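You operate a simulated robot arm through the tools that you are given. There is no shell and no other tool.

Carry out the task below with a simulated robot arm. There is one attempt and no reset: what you move stays moved.

Task
Pile some things up. At the end: the white filter from the green mat of the assembly bench is on the back strip of the assembly bench; the white wide housing from the green mat of the assembly bench is on the back strip of the assembly bench, with the white small lamp from there on top of it and the yellow plug on top of that; whatever was shut is shut again. Leave all else as you found it, and nothing knocked over. Set down upright: white filter.

The check looks at the end state, three seconds after you hand in, the way a careful person would. Anything else that was tipped, shoved, dropped, spilled or broken makes it a failure.

Robot
A 7-joint arm with a two-finger parallel gripper, fixed in place. Base frame: the origin is at the foot of the arm, x ahead of it, y to its left, z up; the work surface is at about z = 0. Units: mm, degrees, N and s.
With the tool pointing down near the work surface it reaches from about 240 to 620 mm from the base axis. Its first joint turns from -66.0 to 66.0 degrees. Payload 2.6 kg.
Tool frame: the origin (TCP) lies between the finger pads and is the grasp point; the fingertips stand 30 mm ahead of it; z points along the fingers, y is the line along which they close. The gripper opens to 94 mm. The fingers are 28 mm wide and 10 mm thick; the gripper's body (50 by 96 mm) begins 55 mm behind the TCP.
Orientation is that of the tool frame in the base frame, as a unit quaternion [w, x, y, z]. With the fingers straight down and closing along the base's y, the tool's x points along the base's -x, its y along +y and its z along -z.

Tools
- The arm moves only by the tool nudge_tool. Its argument "increments" is a list of rows, each an object of numbers (a shift or turn left out is 0, a gripper value left out holds the last): "tx", "ty", "tz": the shift along the tool's x, y, z in mm; "ax", "ay", "az": the turn, a rotation vector about the tool's x, y, z in rad; "hand": the opening in per cent of the stroke, from 0 (shut) to 100 (fully open). In form: [{"tx": .., "ty": .., "tz": .., "ax": .., "ay": .., "az": .., "hand": ..}, ...]. A call has 1 to 20 rows; each row shifts and turns the commanded pose from where the row before left it, along the tool's axes as they then stand. Rows are played at 5 a second. More than 50 mm and 8.6 degrees between two rows, or a gripper value outside its range, and nothing of the call is played. Where a pose cannot be reached the arm comes as near as it can. A force on the tool above 40 N (or 10 N above the force at the start of the call, whichever is more), or a blocked arm, ends the call early, and 0.2 s more pass. Each finger travels about 72 mm/s and halts on what it meets, pressing with about 29 N; the grip force reading is that of the motor and also rises with nothing between the fingers. The clock runs only during rows and for 0.2 s after the last one: add rows that do not move to give the fingers time. The reply holds the time, the measured pose of the TCP, the force on the tool along the base axes, the opening and the grip force, in the units named above and with some noise, with the torque about the TCP (base axes, N m) and any sound that the robot's microphone picked up.
- Cameras (640 x 400 px; columns grow to the right, rows downward): "scene" is fixed at [21.6, 420.5, 562.5]; the picture's right is [-0.89, -0.45, 0.00], its down [-0.27, 0.53, -0.80] and it looks along [0.36, -0.72, -0.60] (base axes); focal length 214 px, centre (320, 200). "wrist" rides on the gripper at [76, 14, -102] in the tool frame; the picture's right is [-0.18, 0.98, 0.00], its down [-0.75, -0.14, -0.64] and it looks along [-0.63, -0.12, 0.77] (tool axes); focal length 243 px, centre (320, 200). There is no depth. A picture from a camera that has moved, and an enlarged one, comes with that camera's place and axes in the base frame and with its lens.
- capture(camera): a new picture of that camera. No time passes.
- close_up(camera, box): a new picture of the part [left, top, right, bottom] of that camera's present view, enlarged. No time passes.
- hand_in(): hands the job in; it is judged then, once.

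Nothing tells you positions but the pictures and the camera data. Unless the task says otherwise, let go and move clear before handing in.

The tools are called after "Emit:" by a JSON object that holds its "name" and its "arguments". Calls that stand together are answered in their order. nudge_tool: Moves the arm, as the interface text tells. Its arguments: {"type":"object","properties":{"increments":{"type":"array"}},"required":["increments"]} The other tools are called the same way: capture (camera) takes a picture; close_up (camera, box) takes an enlarged picture of a part of a camera's view; hand_in () hands the job in.

At the start:

```text
time: 0.0
eef_pos: [397.5, -109.5, 370.3]
tool_rot: [0.0, 0.0, 1.0, 0.0]
wrist_force: [0.4, -0.1, 0.4]
wrist_torque: [-0.04, -0.01, -0.03]
grip_width: 94.0
gripper_force: 0.0
```

scene: 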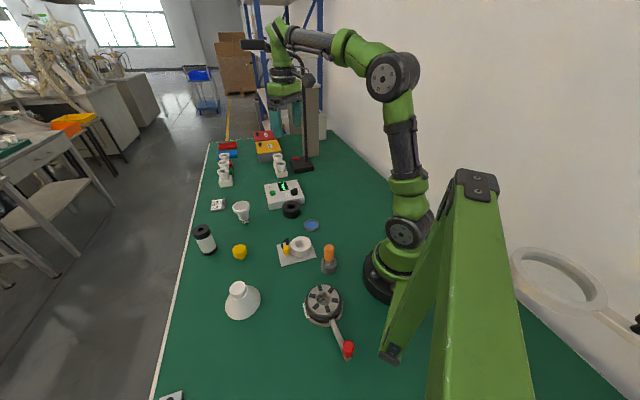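
wrist: 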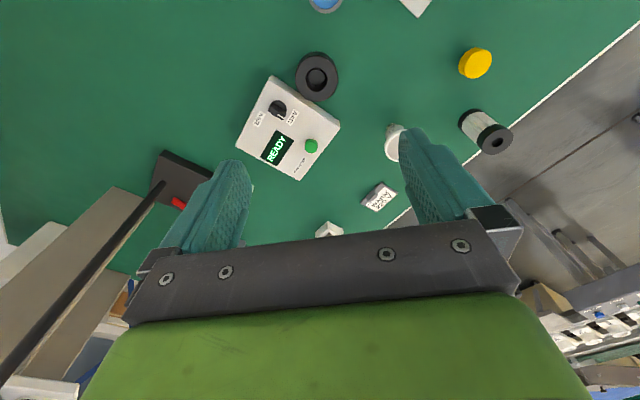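

I see a green-mat bench with several items: a white cone, a filter with black ends, a yellow round item, a white cup-like lamp and others. First I will look closer to identify the items and the back strip.

Emit:
{"name": "close_up", "arguments": {"camera": "scene", "box": [190, 120, 350, 220]}}

Emit:
{"name": "close_up", "arguments": {"camera": "scene", "box": [180, 190, 360, 302]}}

Emit:
{"name": "close_up", "arguments": {"camera": "scene", "box": [140, 260, 380, 400]}}

Emit:
{"name": "close_up", "arguments": {"camera": "wrist", "box": [220, 0, 540, 250]}}

```text
4.00 times, centred on (270, 170) of scene
camera zoom: at [21.6, 420.5, 562.5], right [-0.89, -0.45, 0.0], down [-0.27, 0.53, -0.8], along [0.36, -0.72, -0.6], focal length 858 px, centre (520, 320)
```

zoom: 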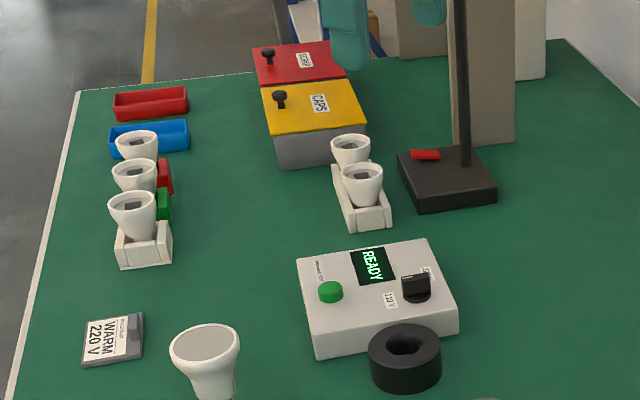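

```text
3.56 times, centred on (270, 246) of scene
camera zoom: at [21.6, 420.5, 562.5], right [-0.89, -0.45, 0.0], down [-0.27, 0.53, -0.8], along [0.36, -0.72, -0.6], focal length 763 px, centre (498, 36)
```

zoom: 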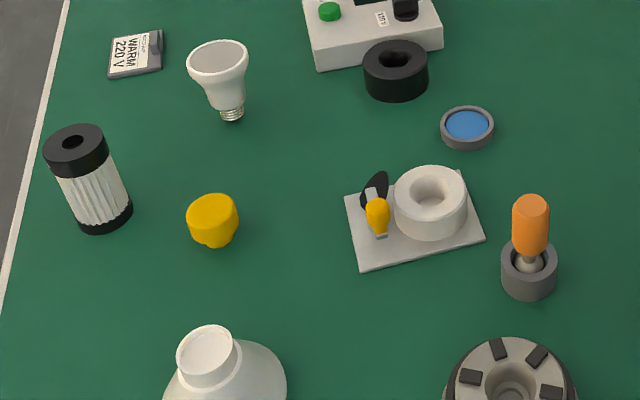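

```text
2.67 times, centred on (260, 330) of scene
camera zoom: at [21.6, 420.5, 562.5], right [-0.89, -0.45, 0.0], down [-0.27, 0.53, -0.8], along [0.36, -0.72, -0.6], focal length 572 px, centre (480, -147)
```

zoom: 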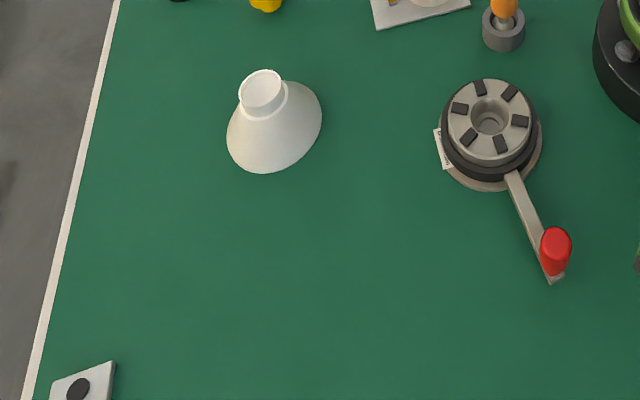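

```text
1.60 times, centred on (380, 125) of wrist
camera zoom: at [320.9, -94.4, 472.1], right [0.18, 0.98, 0.0], down [0.75, -0.14, 0.64], along [0.63, -0.12, -0.77], focal length 388 px, centre (224, 320)
```

zoom: 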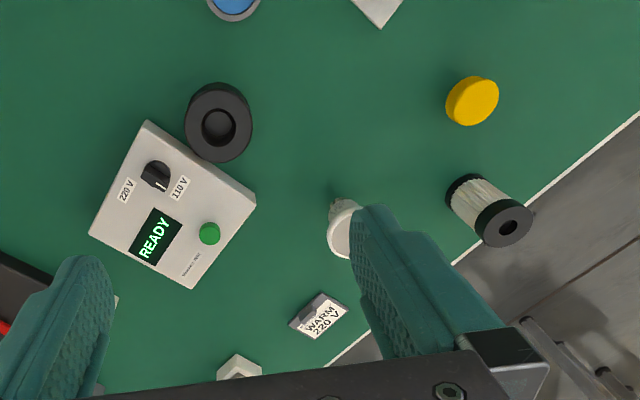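

The bench seems to run diagonally to the base frame, with the wall behind the arm. I have found the cone (housing), the filter, the lamp and the yellow plug on the mat, and next I will turn the wrist camera toward the wall side to find the back strip.

Emit:
{"name": "nudge_tool", "arguments": {"increments": [{"az": 0.14}, {"az": 0.14}, {"az": 0.14}, {"az": 0.14}, {"az": 0.14}, {"az": 0.14}, {"az": 0.14}, {"az": 0.14}]}}

Emit:
{"name": "capture", "arguments": {"camera": "wrist"}}

Emit:
{"name": "capture", "arguments": {"camera": "scene"}}

```text
time: 1.8
eef_pos: [397.4, -108.3, 371.2]
tool_rot: [0.0, 0.532, 0.846, 0.0]
wrist_force: [0.0, 0.4, 0.1]
wrist_torque: [0.0, 0.02, 0.03]
grip_width: 94.0
gripper_force: 0.0
```

```text
taken
camera wrist: at [376.9, -33.7, 472.1], right [0.97, 0.26, 0.0], down [0.2, -0.74, 0.64], along [0.17, -0.62, -0.77], focal length 243 px, centre (320, 200)
```

wrist: 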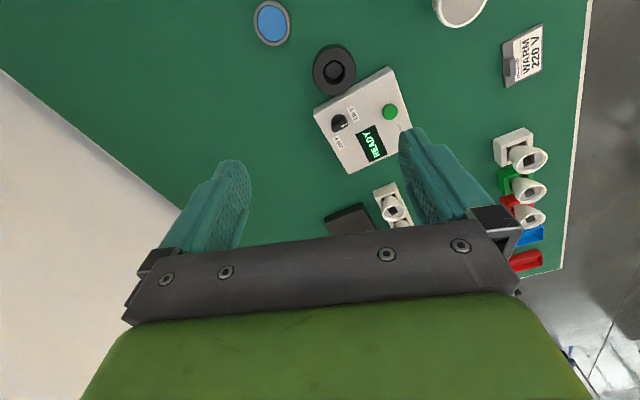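

```text
taken
```

scene: 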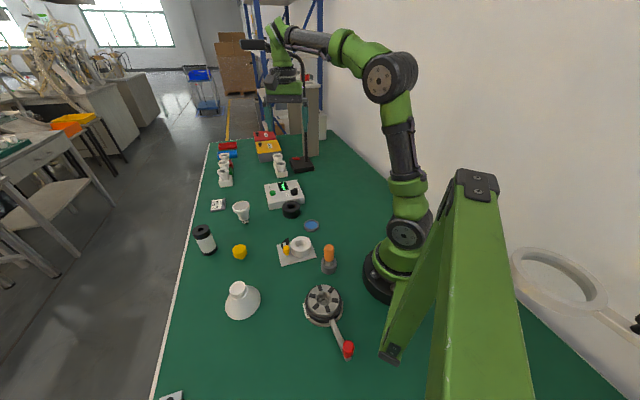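

No separately coloured strip shows yet, so I will zoom in on the wall side, the far end and the near end of the bench.

Emit:
{"name": "close_up", "arguments": {"camera": "scene", "box": [260, 110, 420, 210]}}

Emit:
{"name": "close_up", "arguments": {"camera": "scene", "box": [320, 160, 640, 400]}}

Emit:
{"name": "close_up", "arguments": {"camera": "wrist", "box": [0, 0, 320, 220]}}

Emit:
{"name": "close_up", "arguments": {"camera": "wrist", "box": [320, 90, 600, 290]}}

Emit:
{"name": "close_up", "arguments": {"camera": "scene", "box": [140, 340, 240, 400]}}

```text
4.00 times, centred on (340, 160) of scene
camera zoom: at [21.6, 420.5, 562.5], right [-0.89, -0.45, 0.0], down [-0.27, 0.53, -0.8], along [0.36, -0.71, -0.6], focal length 858 px, centre (240, 360)
```

zoom: 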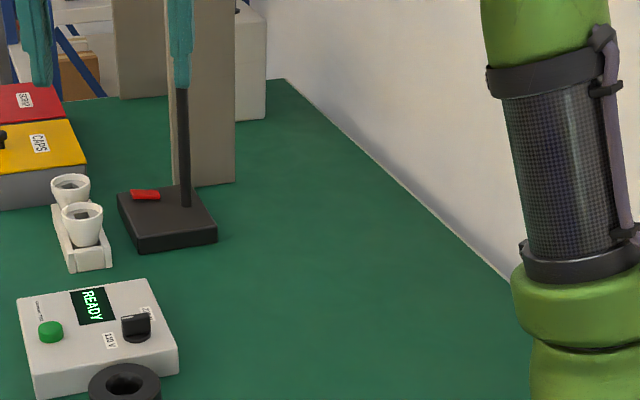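

```text
1.67 times, centred on (480, 280) of scene
camera zoom: at [21.6, 420.5, 562.5], right [-0.89, -0.45, 0.0], down [-0.27, 0.53, -0.8], along [0.36, -0.71, -0.6], focal length 358 px, centre (53, 67)
```

zoom: 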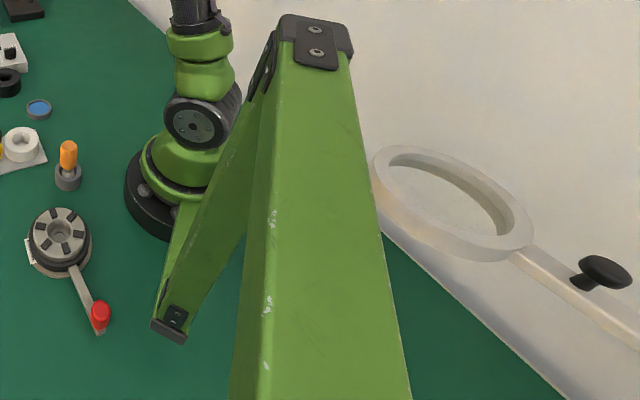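

```text
1.82 times, centred on (160, 110) of wrist
camera zoom: at [376.9, -33.7, 472.1], right [0.97, 0.26, 0.0], down [0.2, -0.74, 0.64], along [0.17, -0.62, -0.77], focal length 441 px, centre (611, 364)
```

zoom: 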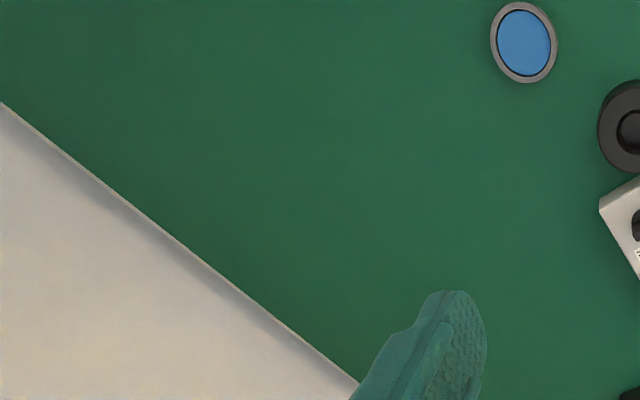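

```text
2.00 times, centred on (460, 190) of wrist
camera zoom: at [376.9, -33.7, 472.1], right [0.97, 0.26, 0.0], down [0.2, -0.74, 0.64], along [0.17, -0.62, -0.77], focal length 485 px, centre (40, 220)
```

zoom: 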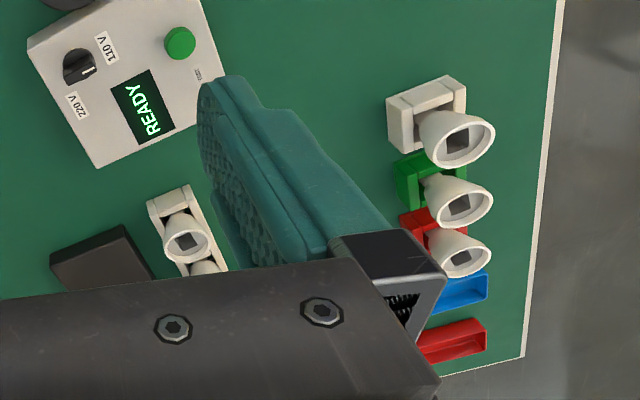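

```text
6.40 times, centred on (190, 370) of scene
camera zoom: at [21.6, 420.5, 562.5], right [-0.89, -0.45, 0.0], down [-0.27, 0.53, -0.8], along [0.36, -0.71, -0.6], focal length 1373 px, centre (1152, -888)
```

zoom: 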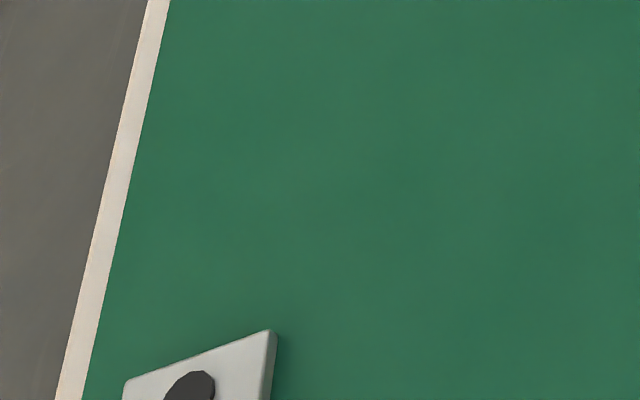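

Still no distinct strip, so I will turn the camera the other way, toward the +y side, to see the near end of the bench.

Emit:
{"name": "nudge_tool", "arguments": {"increments": [{"az": -0.14}, {"az": -0.14}, {"az": -0.14}, {"az": -0.14}, {"az": -0.14}, {"az": -0.14}, {"az": -0.14}, {"az": -0.14}, {"az": -0.14}, {"az": -0.14}, {"az": -0.14}, {"az": -0.14}, {"az": -0.14}, {"az": -0.14}, {"az": -0.14}, {"az": -0.14}, {"az": -0.14}]}}

Emit:
{"name": "capture", "arguments": {"camera": "wrist"}}

```text
time: 5.4
eef_pos: [396.6, -110.4, 370.1]
tool_rot: [0.0, -0.591, 0.807, 0.0]
wrist_force: [-0.3, 0.3, 0.3]
wrist_torque: [0.01, 0.01, 0.02]
grip_width: 93.7
gripper_force: 0.2
```

```text
taken
camera wrist: at [360.6, -177.2, 472.2], right [-0.88, 0.47, 0.0], down [0.36, 0.68, 0.64], along [0.3, 0.57, -0.77], focal length 243 px, centre (320, 200)
```

wrist: 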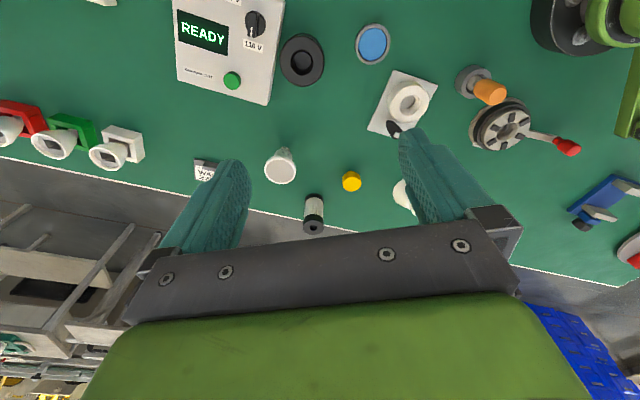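

I see a blue device and a white/red item at the near end of the bench. I will zoom in there.

Emit:
{"name": "close_up", "arguments": {"camera": "wrist", "box": [480, 0, 640, 300]}}

Emit:
{"name": "close_up", "arguments": {"camera": "wrist", "box": [250, 0, 450, 240]}}

Emit:
{"name": "close_up", "arguments": {"camera": "wrist", "box": [0, 0, 320, 220]}}

```text
1.33 times, centred on (560, 150) of wrist
camera zoom: at [360.6, -177.2, 472.2], right [-0.88, 0.47, 0.0], down [0.36, 0.68, 0.64], along [0.3, 0.57, -0.77], focal length 324 px, centre (0, 267)
```

zoom: 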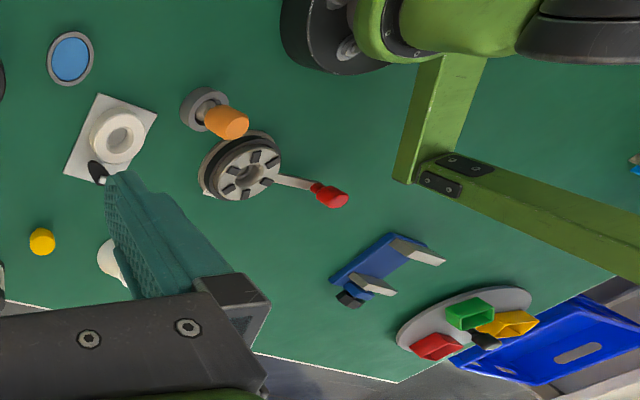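

```text
1.67 times, centred on (350, 120) of wrist
camera zoom: at [360.6, -177.2, 472.2], right [-0.88, 0.47, 0.0], down [0.36, 0.68, 0.64], along [0.3, 0.57, -0.77], focal length 404 px, centre (270, 333)
```

zoom: 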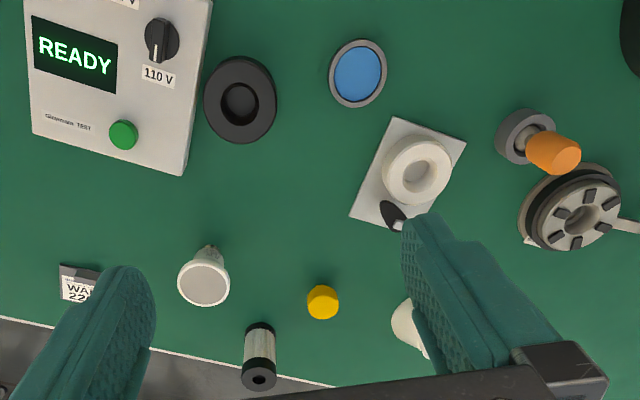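

```text
1.82 times, centred on (160, 110) of wrist
camera zoom: at [360.6, -177.2, 472.2], right [-0.88, 0.47, 0.0], down [0.36, 0.68, 0.64], along [0.3, 0.57, -0.77], focal length 441 px, centre (611, 364)
```

zoom: 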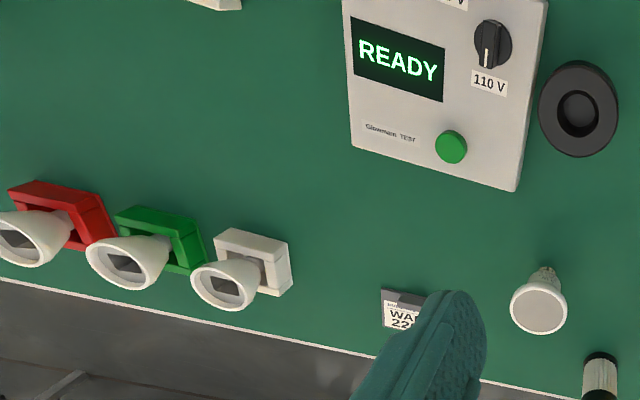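

The wall side of the bench looks free and empty, so that is likely the back strip. I will turn the wrist toward it and move above that area to inspect it.

Emit:
{"name": "nudge_tool", "arguments": {"increments": [{"az": 0.14}, {"az": 0.14}, {"az": 0.14}, {"az": 0.14}, {"az": 0.14}, {"az": 0.14}, {"az": 0.14}, {"az": 0.14}, {"az": 0.14}, {"az": 0.14}, {"az": 0.14}, {"az": 0.14}, {"az": 0.14}, {"az": 0.14}, {"az": 0.14}, {"az": 0.14}]}}

Emit:
{"name": "nudge_tool", "arguments": {"increments": [{"tx": -25.4, "ty": -36.1}, {"tx": -25.4, "ty": -36.1}, {"tx": -25.4, "ty": -36.1}, {"tx": -25.4, "ty": -36.1}, {"tx": -25.4, "ty": -36.1}, {"tx": -25.4, "ty": -36.1}, {"tx": -25.4, "ty": -36.1}, {"tx": -25.4, "ty": -36.1}]}}

Emit:
{"name": "capture", "arguments": {"camera": "wrist"}}

Emit:
{"name": "capture", "arguments": {"camera": "scene"}}

```text
time: 8.8
eef_pos: [397.8, -109.3, 370.4]
tool_rot: [0.0, 0.472, 0.882, 0.0]
wrist_force: [0.1, 0.4, -0.4]
wrist_torque: [0.03, -0.02, 0.02]
grip_width: 93.8
gripper_force: 0.0
```

```text
time: 10.6
eef_pos: [273.1, -433.5, 368.4]
tool_rot: [-0.003, 0.468, 0.884, 0.0]
wrist_force: [0.1, -0.6, 0.4]
wrist_torque: [-0.01, 0.01, -0.01]
grip_width: 94.0
gripper_force: 0.0
out of reach, approached as far as the arm can: row 8
```

```text
taken
camera wrist: at [242.2, -361.4, 470.7], right [0.92, 0.4, 0.0], down [0.31, -0.7, 0.64], along [0.25, -0.59, -0.77], focal length 243 px, centre (320, 200)
```

wrist: 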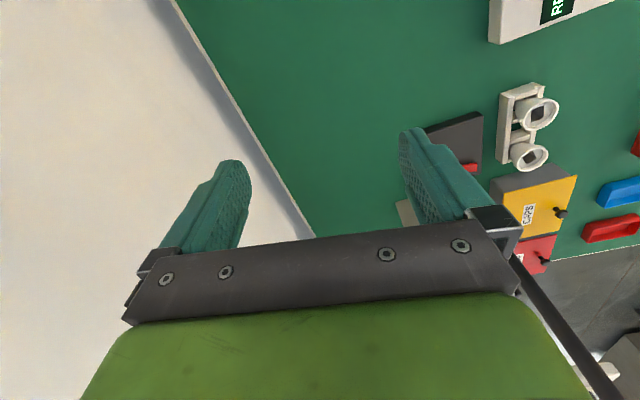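

```text
taken
```

scene: 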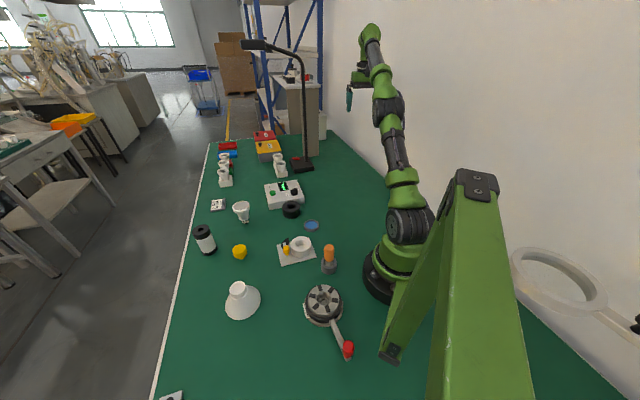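

The bench's back edge runs along the wall (roughly x+y ≈ -417), with nothing on it here. I will zoom in on the wall edge in case there is a marked strip.

Emit:
{"name": "close_up", "arguments": {"camera": "wrist", "box": [160, 0, 340, 112]}}

Emit:
{"name": "close_up", "arguments": {"camera": "wrist", "box": [230, 80, 430, 240]}}

Emit:
{"name": "close_up", "arguments": {"camera": "wrist", "box": [400, 60, 640, 290]}}

Emit:
{"name": "close_up", "arguments": {"camera": "scene", "box": [230, 20, 350, 180]}}

Emit:
{"name": "close_up", "arguments": {"camera": "scene", "box": [500, 230, 640, 400]}}

```text
3.56 times, centred on (250, 56) of wrist
camera zoom: at [242.2, -361.4, 470.7], right [0.92, 0.4, 0.0], down [0.31, -0.7, 0.64], along [0.25, -0.59, -0.77], focal length 863 px, centre (569, 712)
```

zoom: 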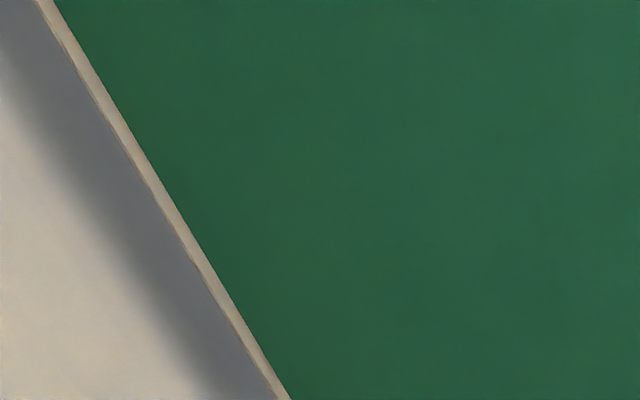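

```text
2.50 times, centred on (330, 160) of wrist
camera zoom: at [242.2, -361.4, 470.7], right [0.92, 0.4, 0.0], down [0.31, -0.7, 0.64], along [0.25, -0.59, -0.77], focal length 606 px, centre (295, 300)
```

zoom: 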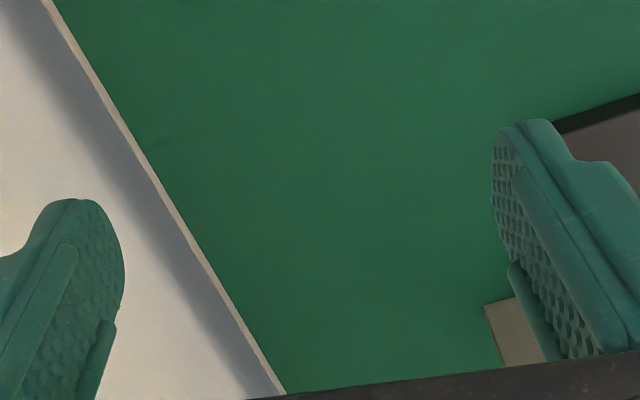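

```text
1.74 times, centred on (520, 175) of wrist
camera zoom: at [242.2, -361.4, 470.7], right [0.92, 0.4, 0.0], down [0.31, -0.7, 0.64], along [0.25, -0.59, -0.77], focal length 422 px, centre (-28, 244)
```

zoom: 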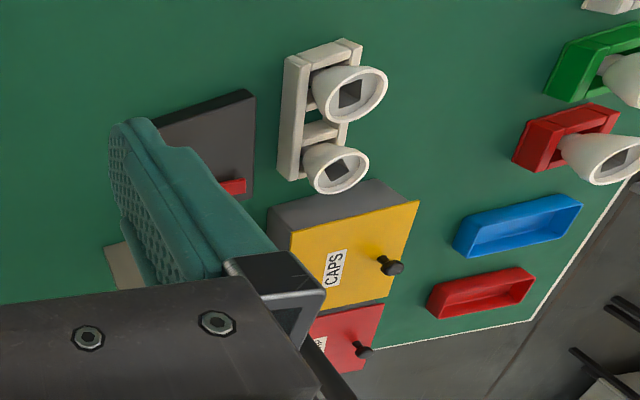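

```text
2.50 times, centred on (290, 100) of scene
camera zoom: at [21.6, 420.6, 562.5], right [-0.89, -0.45, 0.0], down [-0.27, 0.53, -0.8], along [0.36, -0.71, -0.6], focal length 536 px, centre (395, 450)
```

zoom: 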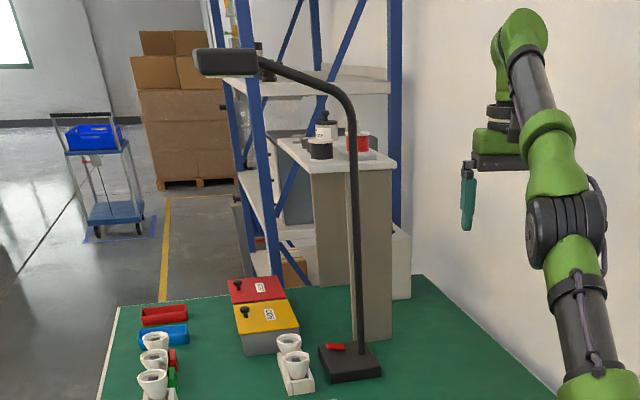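

```text
2.35 times, centred on (570, 315) of scene
camera zoom: at [21.6, 420.6, 562.5], right [-0.89, -0.45, 0.0], down [-0.27, 0.53, -0.8], along [0.36, -0.71, -0.6], focal length 505 px, centre (-268, -71)
```

zoom: 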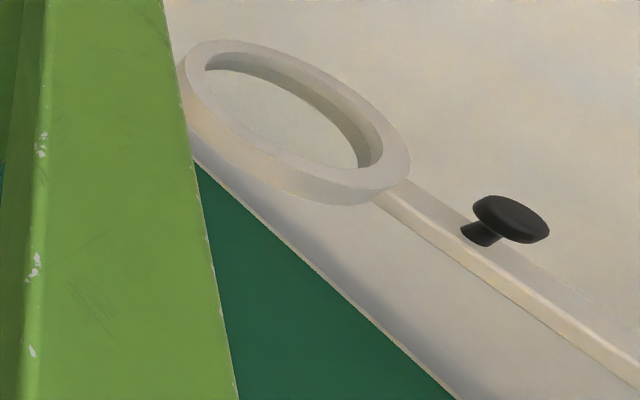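

There is no printed strip, only a 10 mm trim, so I take the empty band of bench along the wall to be the back strip. Next I go back over the mat for a closer look at the filter, housing, lamp and plug.

Emit:
{"name": "nudge_tool", "arguments": {"increments": [{"az": -0.14}, {"az": -0.14}, {"az": -0.14}, {"az": -0.14}, {"az": -0.14}, {"az": -0.14}, {"az": -0.14}]}}

Emit:
{"name": "nudge_tool", "arguments": {"increments": [{"tx": -5, "ty": 43.3}, {"tx": -5, "ty": 43.3}, {"tx": -5, "ty": 43.3}, {"tx": -5, "ty": 43.3}, {"tx": -5, "ty": 43.3}, {"tx": -5, "ty": 43.3}, {"tx": -5, "ty": 43.3}, {"tx": -5, "ty": 43.3}, {"tx": -5, "ty": 43.3}, {"tx": -5, "ty": 43.3}, {"tx": -5, "ty": 43.3}, {"tx": -5, "ty": 43.3}]}}

Emit:
{"name": "capture", "arguments": {"camera": "wrist"}}

```text
time: 12.2
eef_pos: [271.6, -432.2, 369.0]
tool_rot: [0.0, -0.002, 1.0, 0.0]
wrist_force: [0.4, 0.7, 0.0]
wrist_torque: [0.0, 0.01, 0.0]
grip_width: 94.0
gripper_force: 0.1
```

```text
time: 14.8
eef_pos: [331.0, 87.0, 367.9]
tool_rot: [0.0, 0.0, 1.0, 0.0]
wrist_force: [-0.1, -0.4, -0.4]
wrist_torque: [0.0, 0.0, -0.01]
grip_width: 94.2
gripper_force: 0.1
```

```text
taken
camera wrist: at [255.0, 101.7, 468.9], right [0.18, 0.98, 0.0], down [0.75, -0.14, 0.64], along [0.63, -0.12, -0.77], focal length 243 px, centre (320, 200)
```

wrist: 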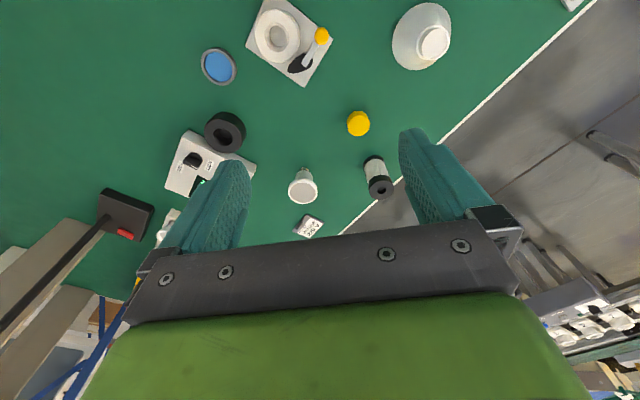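

I now see all four target items from above. I will zoom in on each to measure position and shape.

Emit:
{"name": "close_up", "arguments": {"camera": "wrist", "box": [380, 0, 476, 80]}}

Emit:
{"name": "close_up", "arguments": {"camera": "wrist", "box": [330, 90, 410, 210]}}

Emit:
{"name": "close_up", "arguments": {"camera": "wrist", "box": [270, 150, 350, 250]}}

Emit:
{"name": "close_up", "arguments": {"camera": "wrist", "box": [190, 0, 350, 100]}}

Emit:
{"name": "close_up", "arguments": {"camera": "scene", "box": [180, 190, 260, 270]}}

Emit:
{"name": "close_up", "arguments": {"camera": "scene", "box": [210, 265, 290, 335]}}

```text
5.00 times, centred on (428, 40) of wrist
camera zoom: at [255.0, 101.7, 468.9], right [0.18, 0.98, 0.0], down [0.75, -0.14, 0.64], along [0.63, -0.12, -0.77], focal length 1213 px, centre (-220, 1000)
```

zoom: 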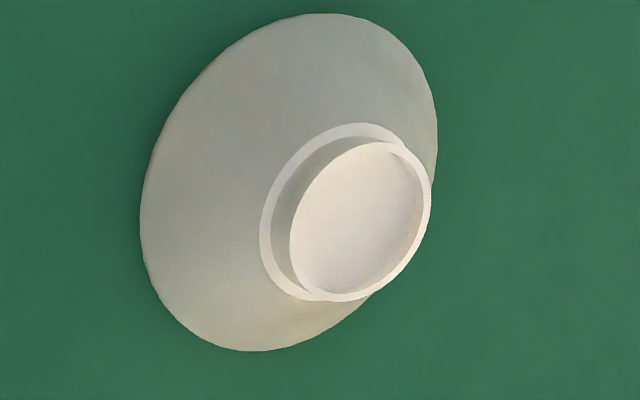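

```text
3.33 times, centred on (370, 150) of wrist
camera zoom: at [255.0, 101.7, 468.9], right [0.18, 0.98, 0.0], down [0.75, -0.14, 0.64], along [0.63, -0.12, -0.77], focal length 809 px, centre (153, 367)
```

zoom: 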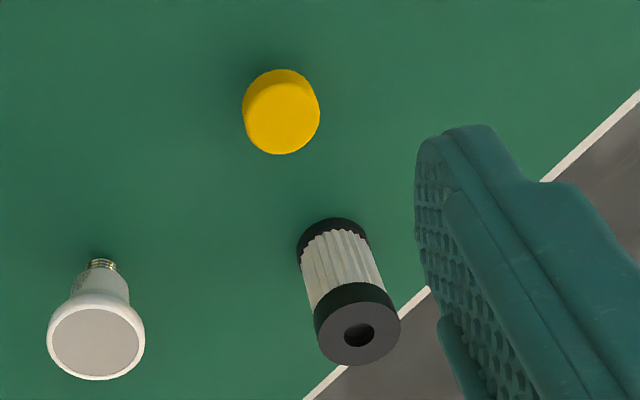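

```text
4.00 times, centred on (310, 200) of wrist
camera zoom: at [255.0, 101.7, 468.9], right [0.18, 0.98, 0.0], down [0.75, -0.14, 0.64], along [0.63, -0.12, -0.77], focal length 970 px, centre (360, 200)
```

zoom: 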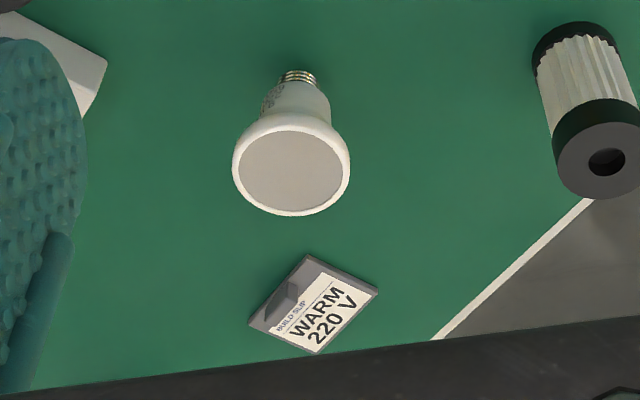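

```text
4.00 times, centred on (270, 50) of wrist
camera zoom: at [255.0, 101.7, 468.9], right [0.18, 0.98, 0.0], down [0.75, -0.14, 0.64], along [0.63, -0.12, -0.77], focal length 970 px, centre (520, 800)
```

zoom: 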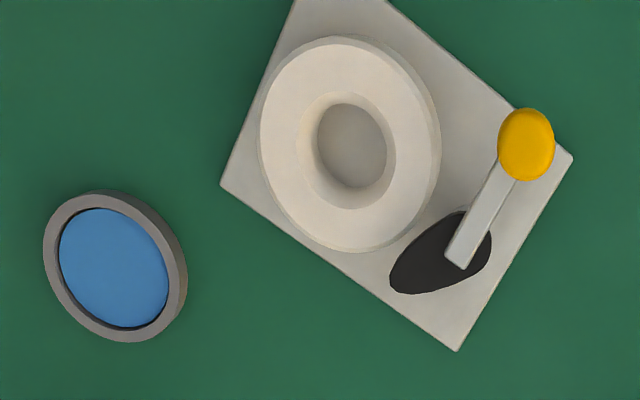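

```text
5.00 times, centred on (220, 230) of scene
camera zoom: at [21.6, 420.5, 562.5], right [-0.89, -0.45, 0.0], down [-0.27, 0.53, -0.8], along [0.36, -0.72, -0.6], focal length 1072 px, centre (820, 50)
```

zoom: 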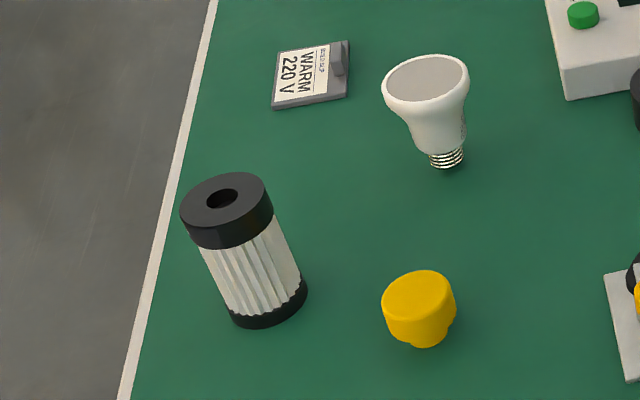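

```text
5.71 times, centred on (250, 300) of scene
camera zoom: at [21.6, 420.5, 562.5], right [-0.89, -0.45, 0.0], down [-0.27, 0.53, -0.8], along [0.36, -0.72, -0.6], focal length 1226 px, centre (720, -371)
```

zoom: 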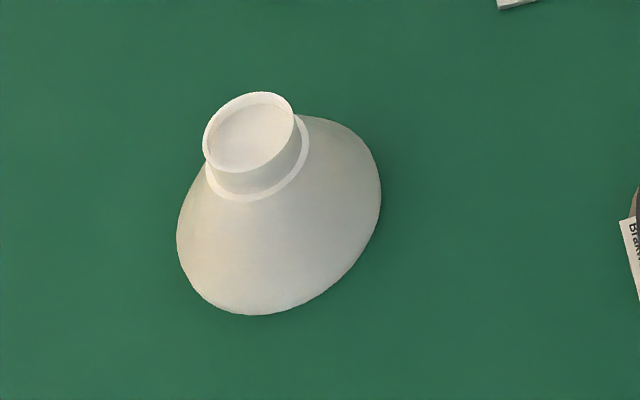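

The housing stands at about (334, 249), 75 mm tall, with a 37 mm neck that has a shallow recess. The filter is at about (558, 162), 92 mm tall and 51 mm across. The lamp is at about (546, 8), 82 mm tall and 62 mm across. The plug is at about (449, 135), 33 mm tall and 44 mm across. I start with the filter and move in to refine its position.

Emit:
{"name": "nudge_tool", "arguments": {"increments": [{"az": -0.14}, {"az": -0.14}, {"tx": -33.6, "ty": 1.8, "tz": 28}, {"tx": -33.6, "ty": 1.8, "tz": 28}, {"tx": -33.6, "ty": 1.8, "tz": 28}, {"tx": -33.6, "ty": 1.8, "tz": 28}, {"tx": -33.6, "ty": 1.8, "tz": 28}]}}

Emit:
{"name": "capture", "arguments": {"camera": "wrist"}}

Emit:
{"name": "capture", "arguments": {"camera": "scene"}}

```text
time: 16.4
eef_pos: [490.5, 141.4, 229.4]
tool_rot: [0.001, -0.14, 0.99, 0.0]
wrist_force: [-0.2, 0.0, 0.6]
wrist_torque: [0.02, 0.01, -0.02]
grip_width: 94.1
gripper_force: 0.1
```

```text
taken
camera wrist: at [413.2, 134.8, 331.6], right [-0.1, 1.0, 0.0], down [0.76, 0.07, 0.64], along [0.64, 0.06, -0.77], focal length 243 px, centre (320, 200)
```

wrist: 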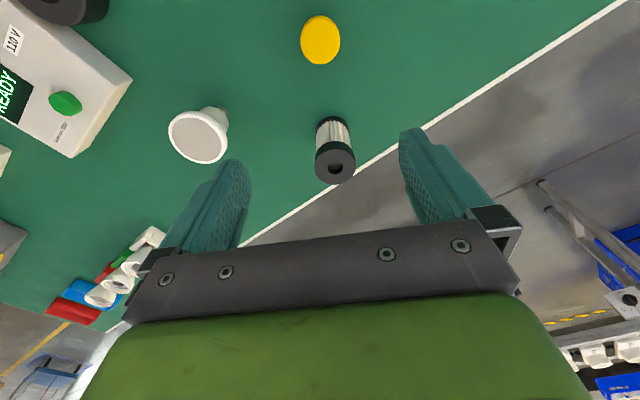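

```text
taken
```

scene: 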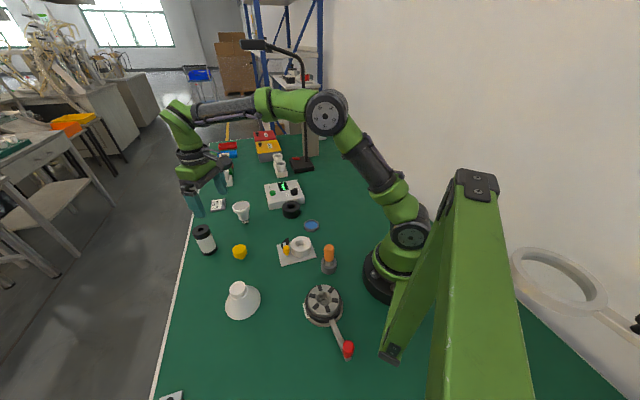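

Emit:
{"name": "close_up", "arguments": {"camera": "wrist", "box": [280, 90, 400, 200]}}

Emit:
{"name": "close_up", "arguments": {"camera": "wrist", "box": [150, 0, 350, 180]}}

```text
3.64 times, centred on (340, 145) of wrist
camera zoom: at [413.2, 134.8, 331.6], right [-0.1, 1.0, 0.0], down [0.76, 0.07, 0.64], along [0.64, 0.06, -0.77], focal length 882 px, centre (247, 400)
```

zoom: 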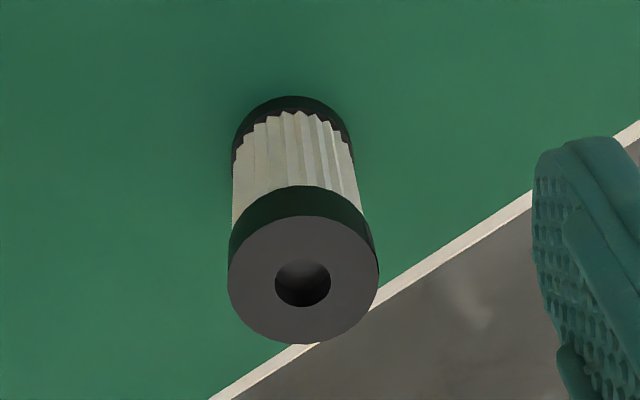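

```text
2.22 times, centred on (250, 90) of wrist
camera zoom: at [413.2, 134.8, 331.6], right [-0.1, 1.0, 0.0], down [0.76, 0.07, 0.64], along [0.64, 0.06, -0.77], focal length 539 px, centre (476, 444)
```

zoom: 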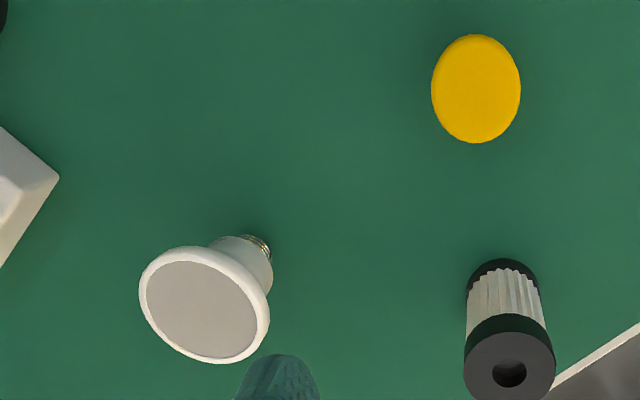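

The filter axis works out to about (557, 165) with its top near z = 97. I move over it with the fingers straddling it and then check before closing.

Emit:
{"name": "nudge_tool", "arguments": {"increments": [{"tz": 40}, {"tz": 37}, {"tx": -35.2, "ty": 2.2}, {"tx": -35.2, "ty": 2.1}, {}]}}

Emit:
{"name": "capture", "arguments": {"camera": "wrist"}}

Emit:
{"name": "close_up", "arguments": {"camera": "scene", "box": [150, 160, 290, 270]}}

```text
time: 17.6
eef_pos: [556.7, 165.2, 152.5]
tool_rot: [0.0, -0.14, 0.99, 0.0]
wrist_force: [-0.3, 0.7, 0.3]
wrist_torque: [-0.01, 0.0, 0.02]
grip_width: 93.9
gripper_force: 0.0
```

```text
taken
camera wrist: at [479.9, 157.9, 254.8], right [-0.1, 1.0, 0.0], down [0.76, 0.07, 0.64], along [0.64, 0.06, -0.77], focal length 243 px, centre (320, 200)
```

wrist: 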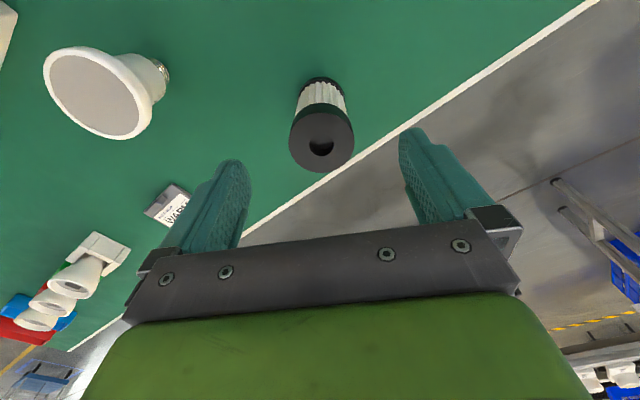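

```text
3.64 times, centred on (220, 215) of scene
camera zoom: at [21.6, 420.6, 562.5], right [-0.89, -0.45, 0.0], down [-0.27, 0.53, -0.8], along [0.36, -0.71, -0.6], focal length 780 px, centre (684, 146)
```

zoom: 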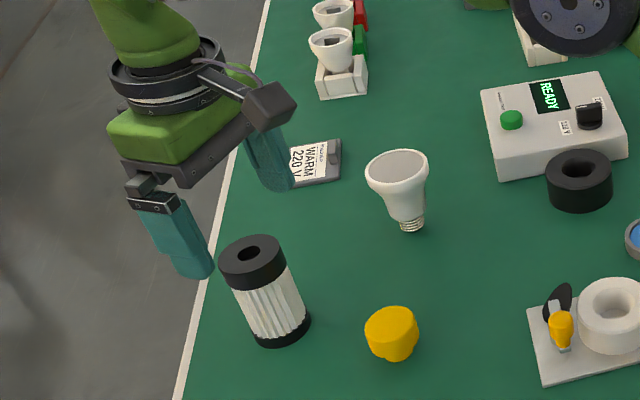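

The filter is centred between the open fingers at (558, 166). I descend to grasp height and close.

Emit:
{"name": "nudge_tool", "arguments": {"increments": [{"tz": 28}, {"tz": 28}, {"tz": 26}, {}]}}

Emit:
{"name": "nudge_tool", "arguments": {"increments": [{"hand": 60}, {"hand": 40}, {"hand": 40}, {"hand": 40}]}}

Emit:
{"name": "close_up", "arguments": {"camera": "scene", "box": [150, 160, 290, 270]}}

```text
time: 18.6
eef_pos: [556.9, 164.6, 69.6]
tool_rot: [0.0, -0.141, 0.99, 0.0]
wrist_force: [0.7, 0.5, -1.0]
wrist_torque: [0.0, -0.01, -0.05]
grip_width: 94.3
gripper_force: 0.0
```

```text
time: 19.6
eef_pos: [557.2, 164.3, 69.9]
tool_rot: [-0.001, -0.14, 0.99, -0.001]
wrist_force: [-0.9, -0.8, -0.4]
wrist_torque: [0.01, 0.0, 0.01]
grip_width: 49.2
gripper_force: 29.3
```

```text
3.64 times, centred on (220, 215) of scene
camera zoom: at [21.6, 420.5, 562.5], right [-0.89, -0.45, 0.0], down [-0.27, 0.53, -0.8], along [0.36, -0.71, -0.6], focal length 780 px, centre (684, 146)
```

zoom: 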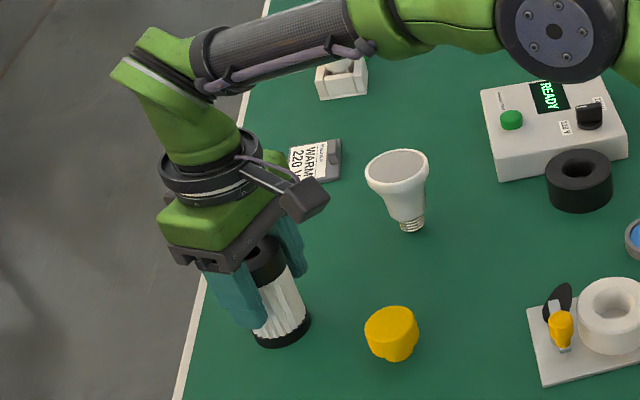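

Gripped at 49 mm wide. I lift it, retract inward, and check that it hangs properly.

Emit:
{"name": "nudge_tool", "arguments": {"increments": [{"tz": -10}, {"tz": -25}, {"tz": -30, "tx": 15}, {"tz": -30, "tx": 30}, {"tz": -30, "tx": 30}, {"tz": -25, "tx": 25}, {}]}}

Emit:
{"name": "capture", "arguments": {"camera": "scene"}}

Emit:
{"name": "capture", "arguments": {"camera": "wrist"}}

```text
time: 21.2
eef_pos: [460.3, 139.5, 218.7]
tool_rot: [0.0, -0.14, 0.99, 0.0]
wrist_force: [-0.3, 0.5, -0.2]
wrist_torque: [0.03, 0.01, 0.03]
grip_width: 46.8
gripper_force: 29.2
```

```text
taken
```

scene: 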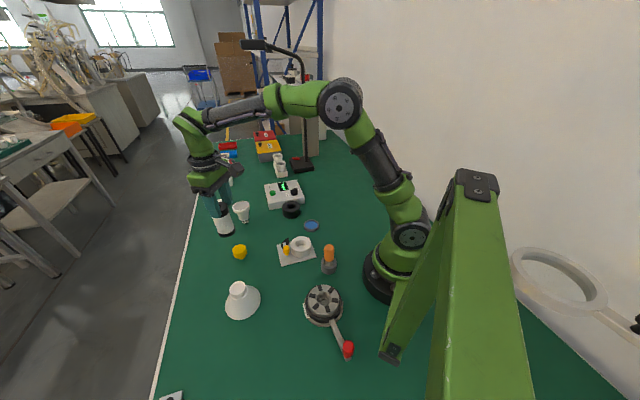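

```text
taken
camera wrist: at [383.6, 131.8, 320.9], right [-0.1, 1.0, 0.0], down [0.76, 0.07, 0.64], along [0.64, 0.06, -0.77], focal length 243 px, centre (320, 200)
```

wrist: 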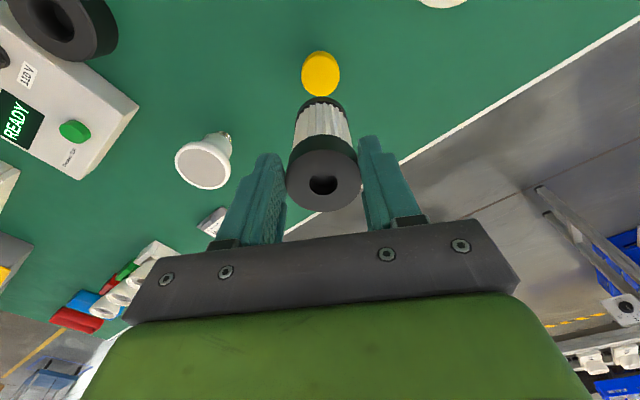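

The grip width changed, so the filter may have slipped down in the fingers. I will look closely before moving on.

Emit:
{"name": "close_up", "arguments": {"camera": "scene", "box": [170, 150, 270, 250]}}

Emit:
{"name": "close_up", "arguments": {"camera": "wrist", "box": [220, 80, 420, 260]}}

```text
4.00 times, centred on (220, 200) of scene
camera zoom: at [21.5, 420.5, 562.5], right [-0.89, -0.45, 0.0], down [-0.27, 0.53, -0.8], along [0.36, -0.72, -0.6], focal length 858 px, centre (720, 200)
```

zoom: 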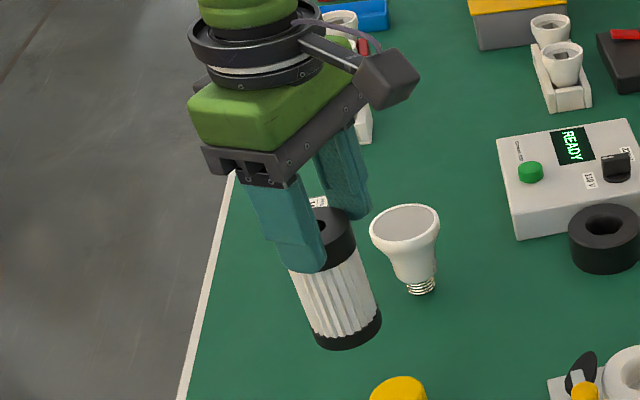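

```text
2.22 times, centred on (320, 170) of wrist
camera zoom: at [383.6, 131.8, 320.9], right [-0.1, 1.0, 0.0], down [0.76, 0.07, 0.64], along [0.64, 0.06, -0.77], focal length 539 px, centre (320, 267)
```

zoom: 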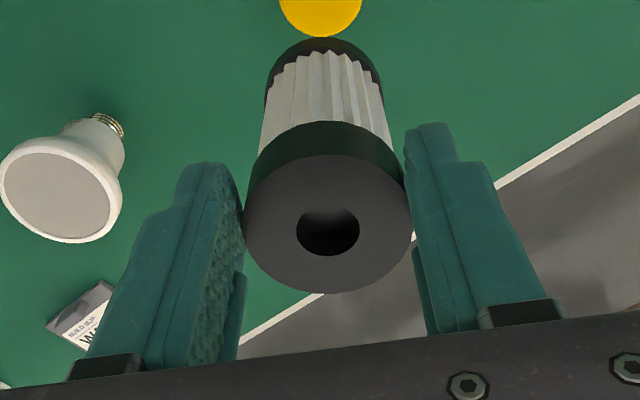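

The filter has slid down and is held only by the last part of the fingers, and it hangs over the yellow plug. I check whether it still creeps, then I will move outward very gently, set it down and take a better grip.

Emit:
{"name": "nudge_tool", "arguments": {"increments": [{"tx": -4}, {"tx": -8}, {"tx": -8}]}}

Emit:
{"name": "close_up", "arguments": {"camera": "wrist", "box": [220, 80, 420, 260]}}

Emit:
{"name": "close_up", "arguments": {"camera": "scene", "box": [170, 150, 270, 250]}}

```text
time: 22.0
eef_pos: [480.3, 143.0, 219.1]
tool_rot: [0.0, -0.14, 0.99, -0.001]
wrist_force: [0.6, 0.1, -1.6]
wrist_torque: [0.03, 0.0, 0.02]
grip_width: 46.5
gripper_force: 29.0
```

```text
2.22 times, centred on (320, 170) of wrist
camera zoom: at [402.9, 136.5, 321.7], right [-0.09, 1.0, 0.0], down [0.76, 0.07, 0.64], along [0.64, 0.06, -0.77], focal length 539 px, centre (320, 267)
```

zoom: 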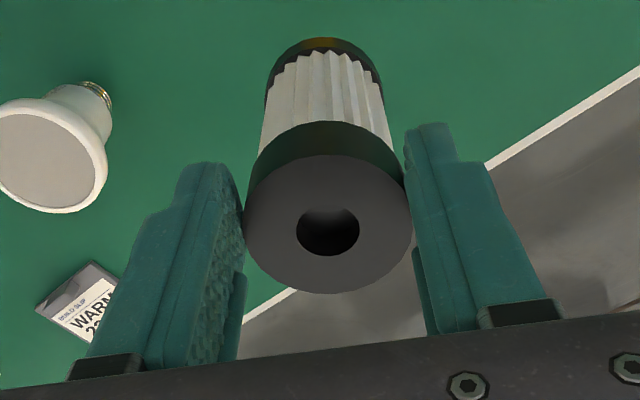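

```text
4.00 times, centred on (220, 200) of scene
camera zoom: at [21.6, 420.5, 562.5], right [-0.89, -0.45, 0.0], down [-0.27, 0.53, -0.8], along [0.36, -0.72, -0.6], focal length 858 px, centre (720, 200)
```

zoom: 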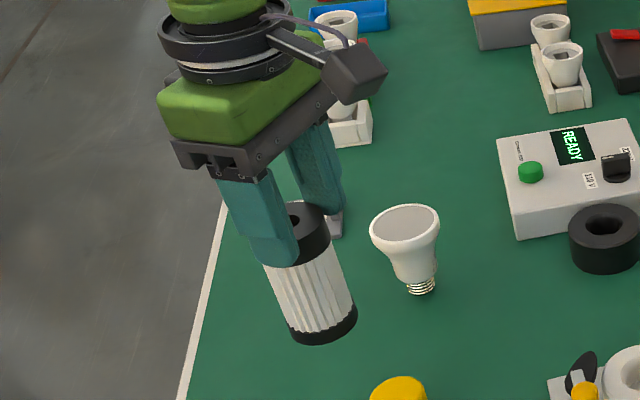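

The filter is holding steady now and is not creeping. I carry it gently outward away from the plug and lower it to the mat to regrip it.

Emit:
{"name": "nudge_tool", "arguments": {"increments": [{"tx": -5, "tz": 3}, {"tx": -8, "tz": 8}, {"tx": -8, "tz": 10}, {"tx": -8, "tz": 10}, {"tx": -8, "tz": 10}, {"tx": -8, "tz": 10}, {"tx": -8, "tz": 10}, {"tx": -5, "tz": 8}, {"tz": 3}]}}

Emit:
{"name": "close_up", "arguments": {"camera": "wrist", "box": [220, 80, 420, 260]}}

Emit:
{"name": "close_up", "arguments": {"camera": "scene", "box": [150, 160, 270, 270]}}

```text
time: 24.0
eef_pos: [535.5, 158.6, 148.1]
tool_rot: [0.0, -0.14, 0.99, 0.0]
wrist_force: [-0.3, 0.3, -0.7]
wrist_torque: [0.02, 0.02, -0.01]
grip_width: 46.6
gripper_force: 28.9
```

```text
2.22 times, centred on (320, 170) of wrist
camera zoom: at [459.0, 151.2, 249.6], right [-0.1, 1.0, 0.0], down [0.76, 0.07, 0.64], along [0.64, 0.06, -0.77], focal length 539 px, centre (320, 267)
```

zoom: 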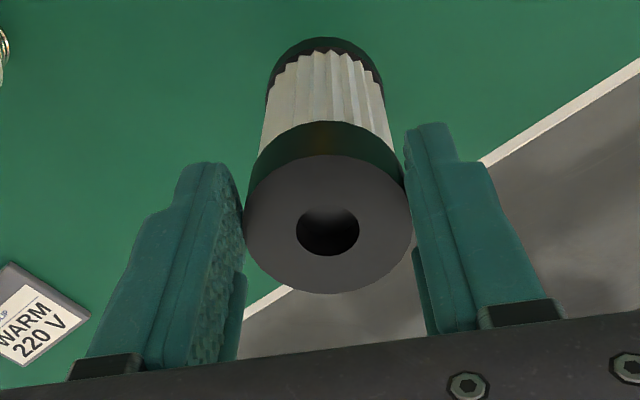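

```text
3.64 times, centred on (210, 215) of scene
camera zoom: at [21.6, 420.5, 562.5], right [-0.89, -0.45, 0.0], down [-0.27, 0.53, -0.8], along [0.36, -0.72, -0.6], focal length 780 px, centre (720, 146)
```

zoom: 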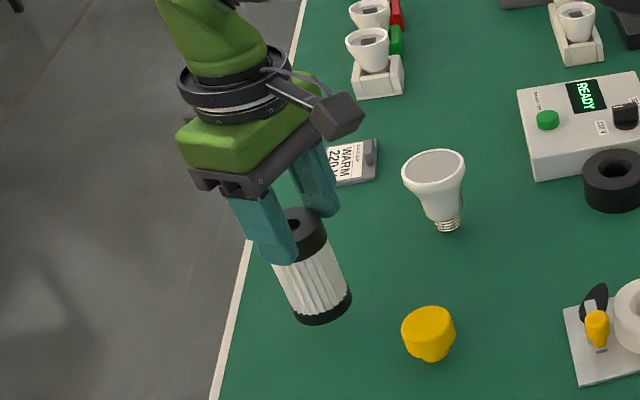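

Still steady. I lower it slowly until it touches the mat.

Emit:
{"name": "nudge_tool", "arguments": {"increments": [{"tz": 5}, {"tz": 5}, {"tz": 5}, {"tz": 4}, {"tz": 3}, {"tz": 2}, {"tz": 2}]}}

Emit:
{"name": "close_up", "arguments": {"camera": "scene", "box": [150, 160, 270, 270]}}

```text
time: 25.6
eef_pos: [536.8, 159.7, 120.9]
tool_rot: [0.0, -0.14, 0.99, 0.001]
wrist_force: [0.7, 0.3, -0.5]
wrist_torque: [0.01, -0.02, 0.02]
grip_width: 46.8
gripper_force: 29.1
```

```text
3.64 times, centred on (210, 215) of scene
camera zoom: at [21.6, 420.5, 562.5], right [-0.89, -0.45, 0.0], down [-0.27, 0.53, -0.8], along [0.36, -0.72, -0.6], focal length 780 px, centre (720, 146)
```

zoom: 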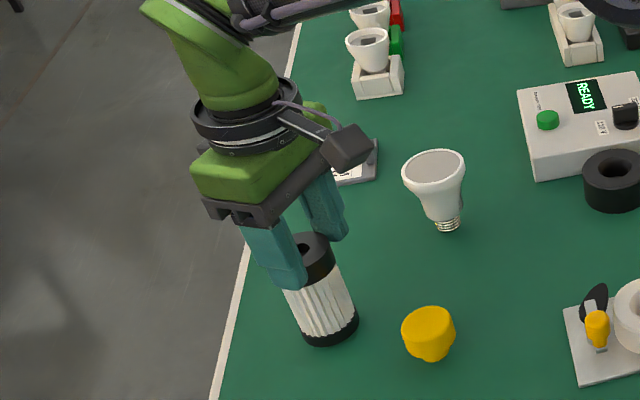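

Emit:
{"name": "nudge_tool", "arguments": {"increments": [{"tz": 2}, {"tz": 2}, {"tz": 2}, {"tz": 2}]}}

Emit:
{"name": "close_up", "arguments": {"camera": "wrist", "box": [220, 80, 420, 260]}}

```text
time: 26.6
eef_pos: [536.4, 159.2, 114.6]
tool_rot: [0.001, -0.139, 0.99, 0.0]
wrist_force: [-4.1, -2.3, 7.0]
wrist_torque: [-0.25, 0.38, -0.01]
grip_width: 46.6
gripper_force: 29.2
```

```text
2.22 times, centred on (320, 170) of wrist
camera zoom: at [458.7, 152.8, 216.5], right [-0.09, 1.0, 0.0], down [0.76, 0.07, 0.64], along [0.64, 0.06, -0.77], focal length 539 px, centre (320, 267)
```

zoom: 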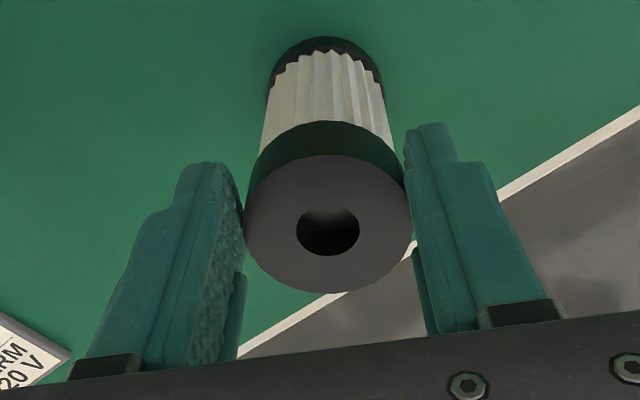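

It touched the mat with light force. I open the fingers a little so it settles upright, then look.

Emit:
{"name": "nudge_tool", "arguments": {"increments": [{"tz": -1, "hand": 52}, {"hand": 58}, {"hand": 65}, {}]}}

Emit:
{"name": "close_up", "arguments": {"camera": "wrist", "box": [220, 80, 420, 260]}}

Emit:
{"name": "close_up", "arguments": {"camera": "scene", "box": [150, 160, 270, 270]}}

```text
time: 27.6
eef_pos: [536.0, 159.3, 114.8]
tool_rot: [-0.001, -0.14, 0.99, 0.0]
wrist_force: [0.5, -0.3, 0.4]
wrist_torque: [0.01, -0.02, 0.0]
grip_width: 60.9
gripper_force: 0.1
```

```text
2.22 times, centred on (320, 170) of wrist
camera zoom: at [459.2, 152.5, 216.9], right [-0.1, 1.0, 0.0], down [0.76, 0.07, 0.64], along [0.64, 0.06, -0.77], focal length 539 px, centre (320, 267)
```

zoom: 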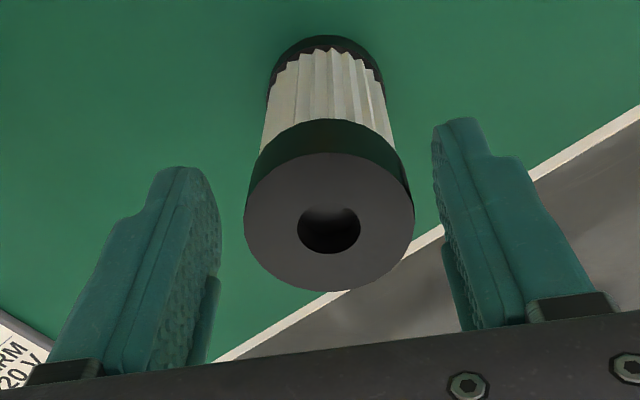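

```text
3.64 times, centred on (210, 215) of scene
camera zoom: at [21.6, 420.5, 562.5], right [-0.89, -0.45, 0.0], down [-0.27, 0.53, -0.8], along [0.36, -0.71, -0.6], focal length 780 px, centre (720, 146)
```

zoom: 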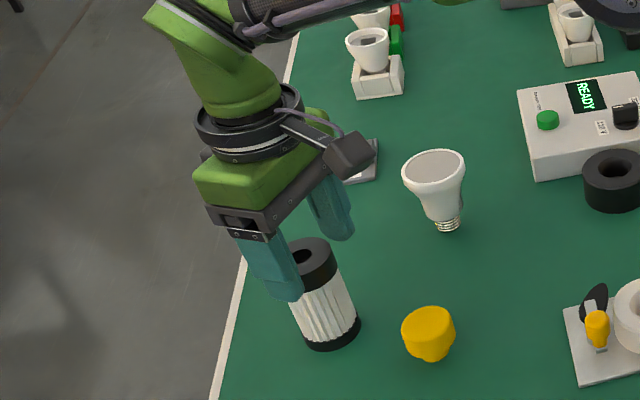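

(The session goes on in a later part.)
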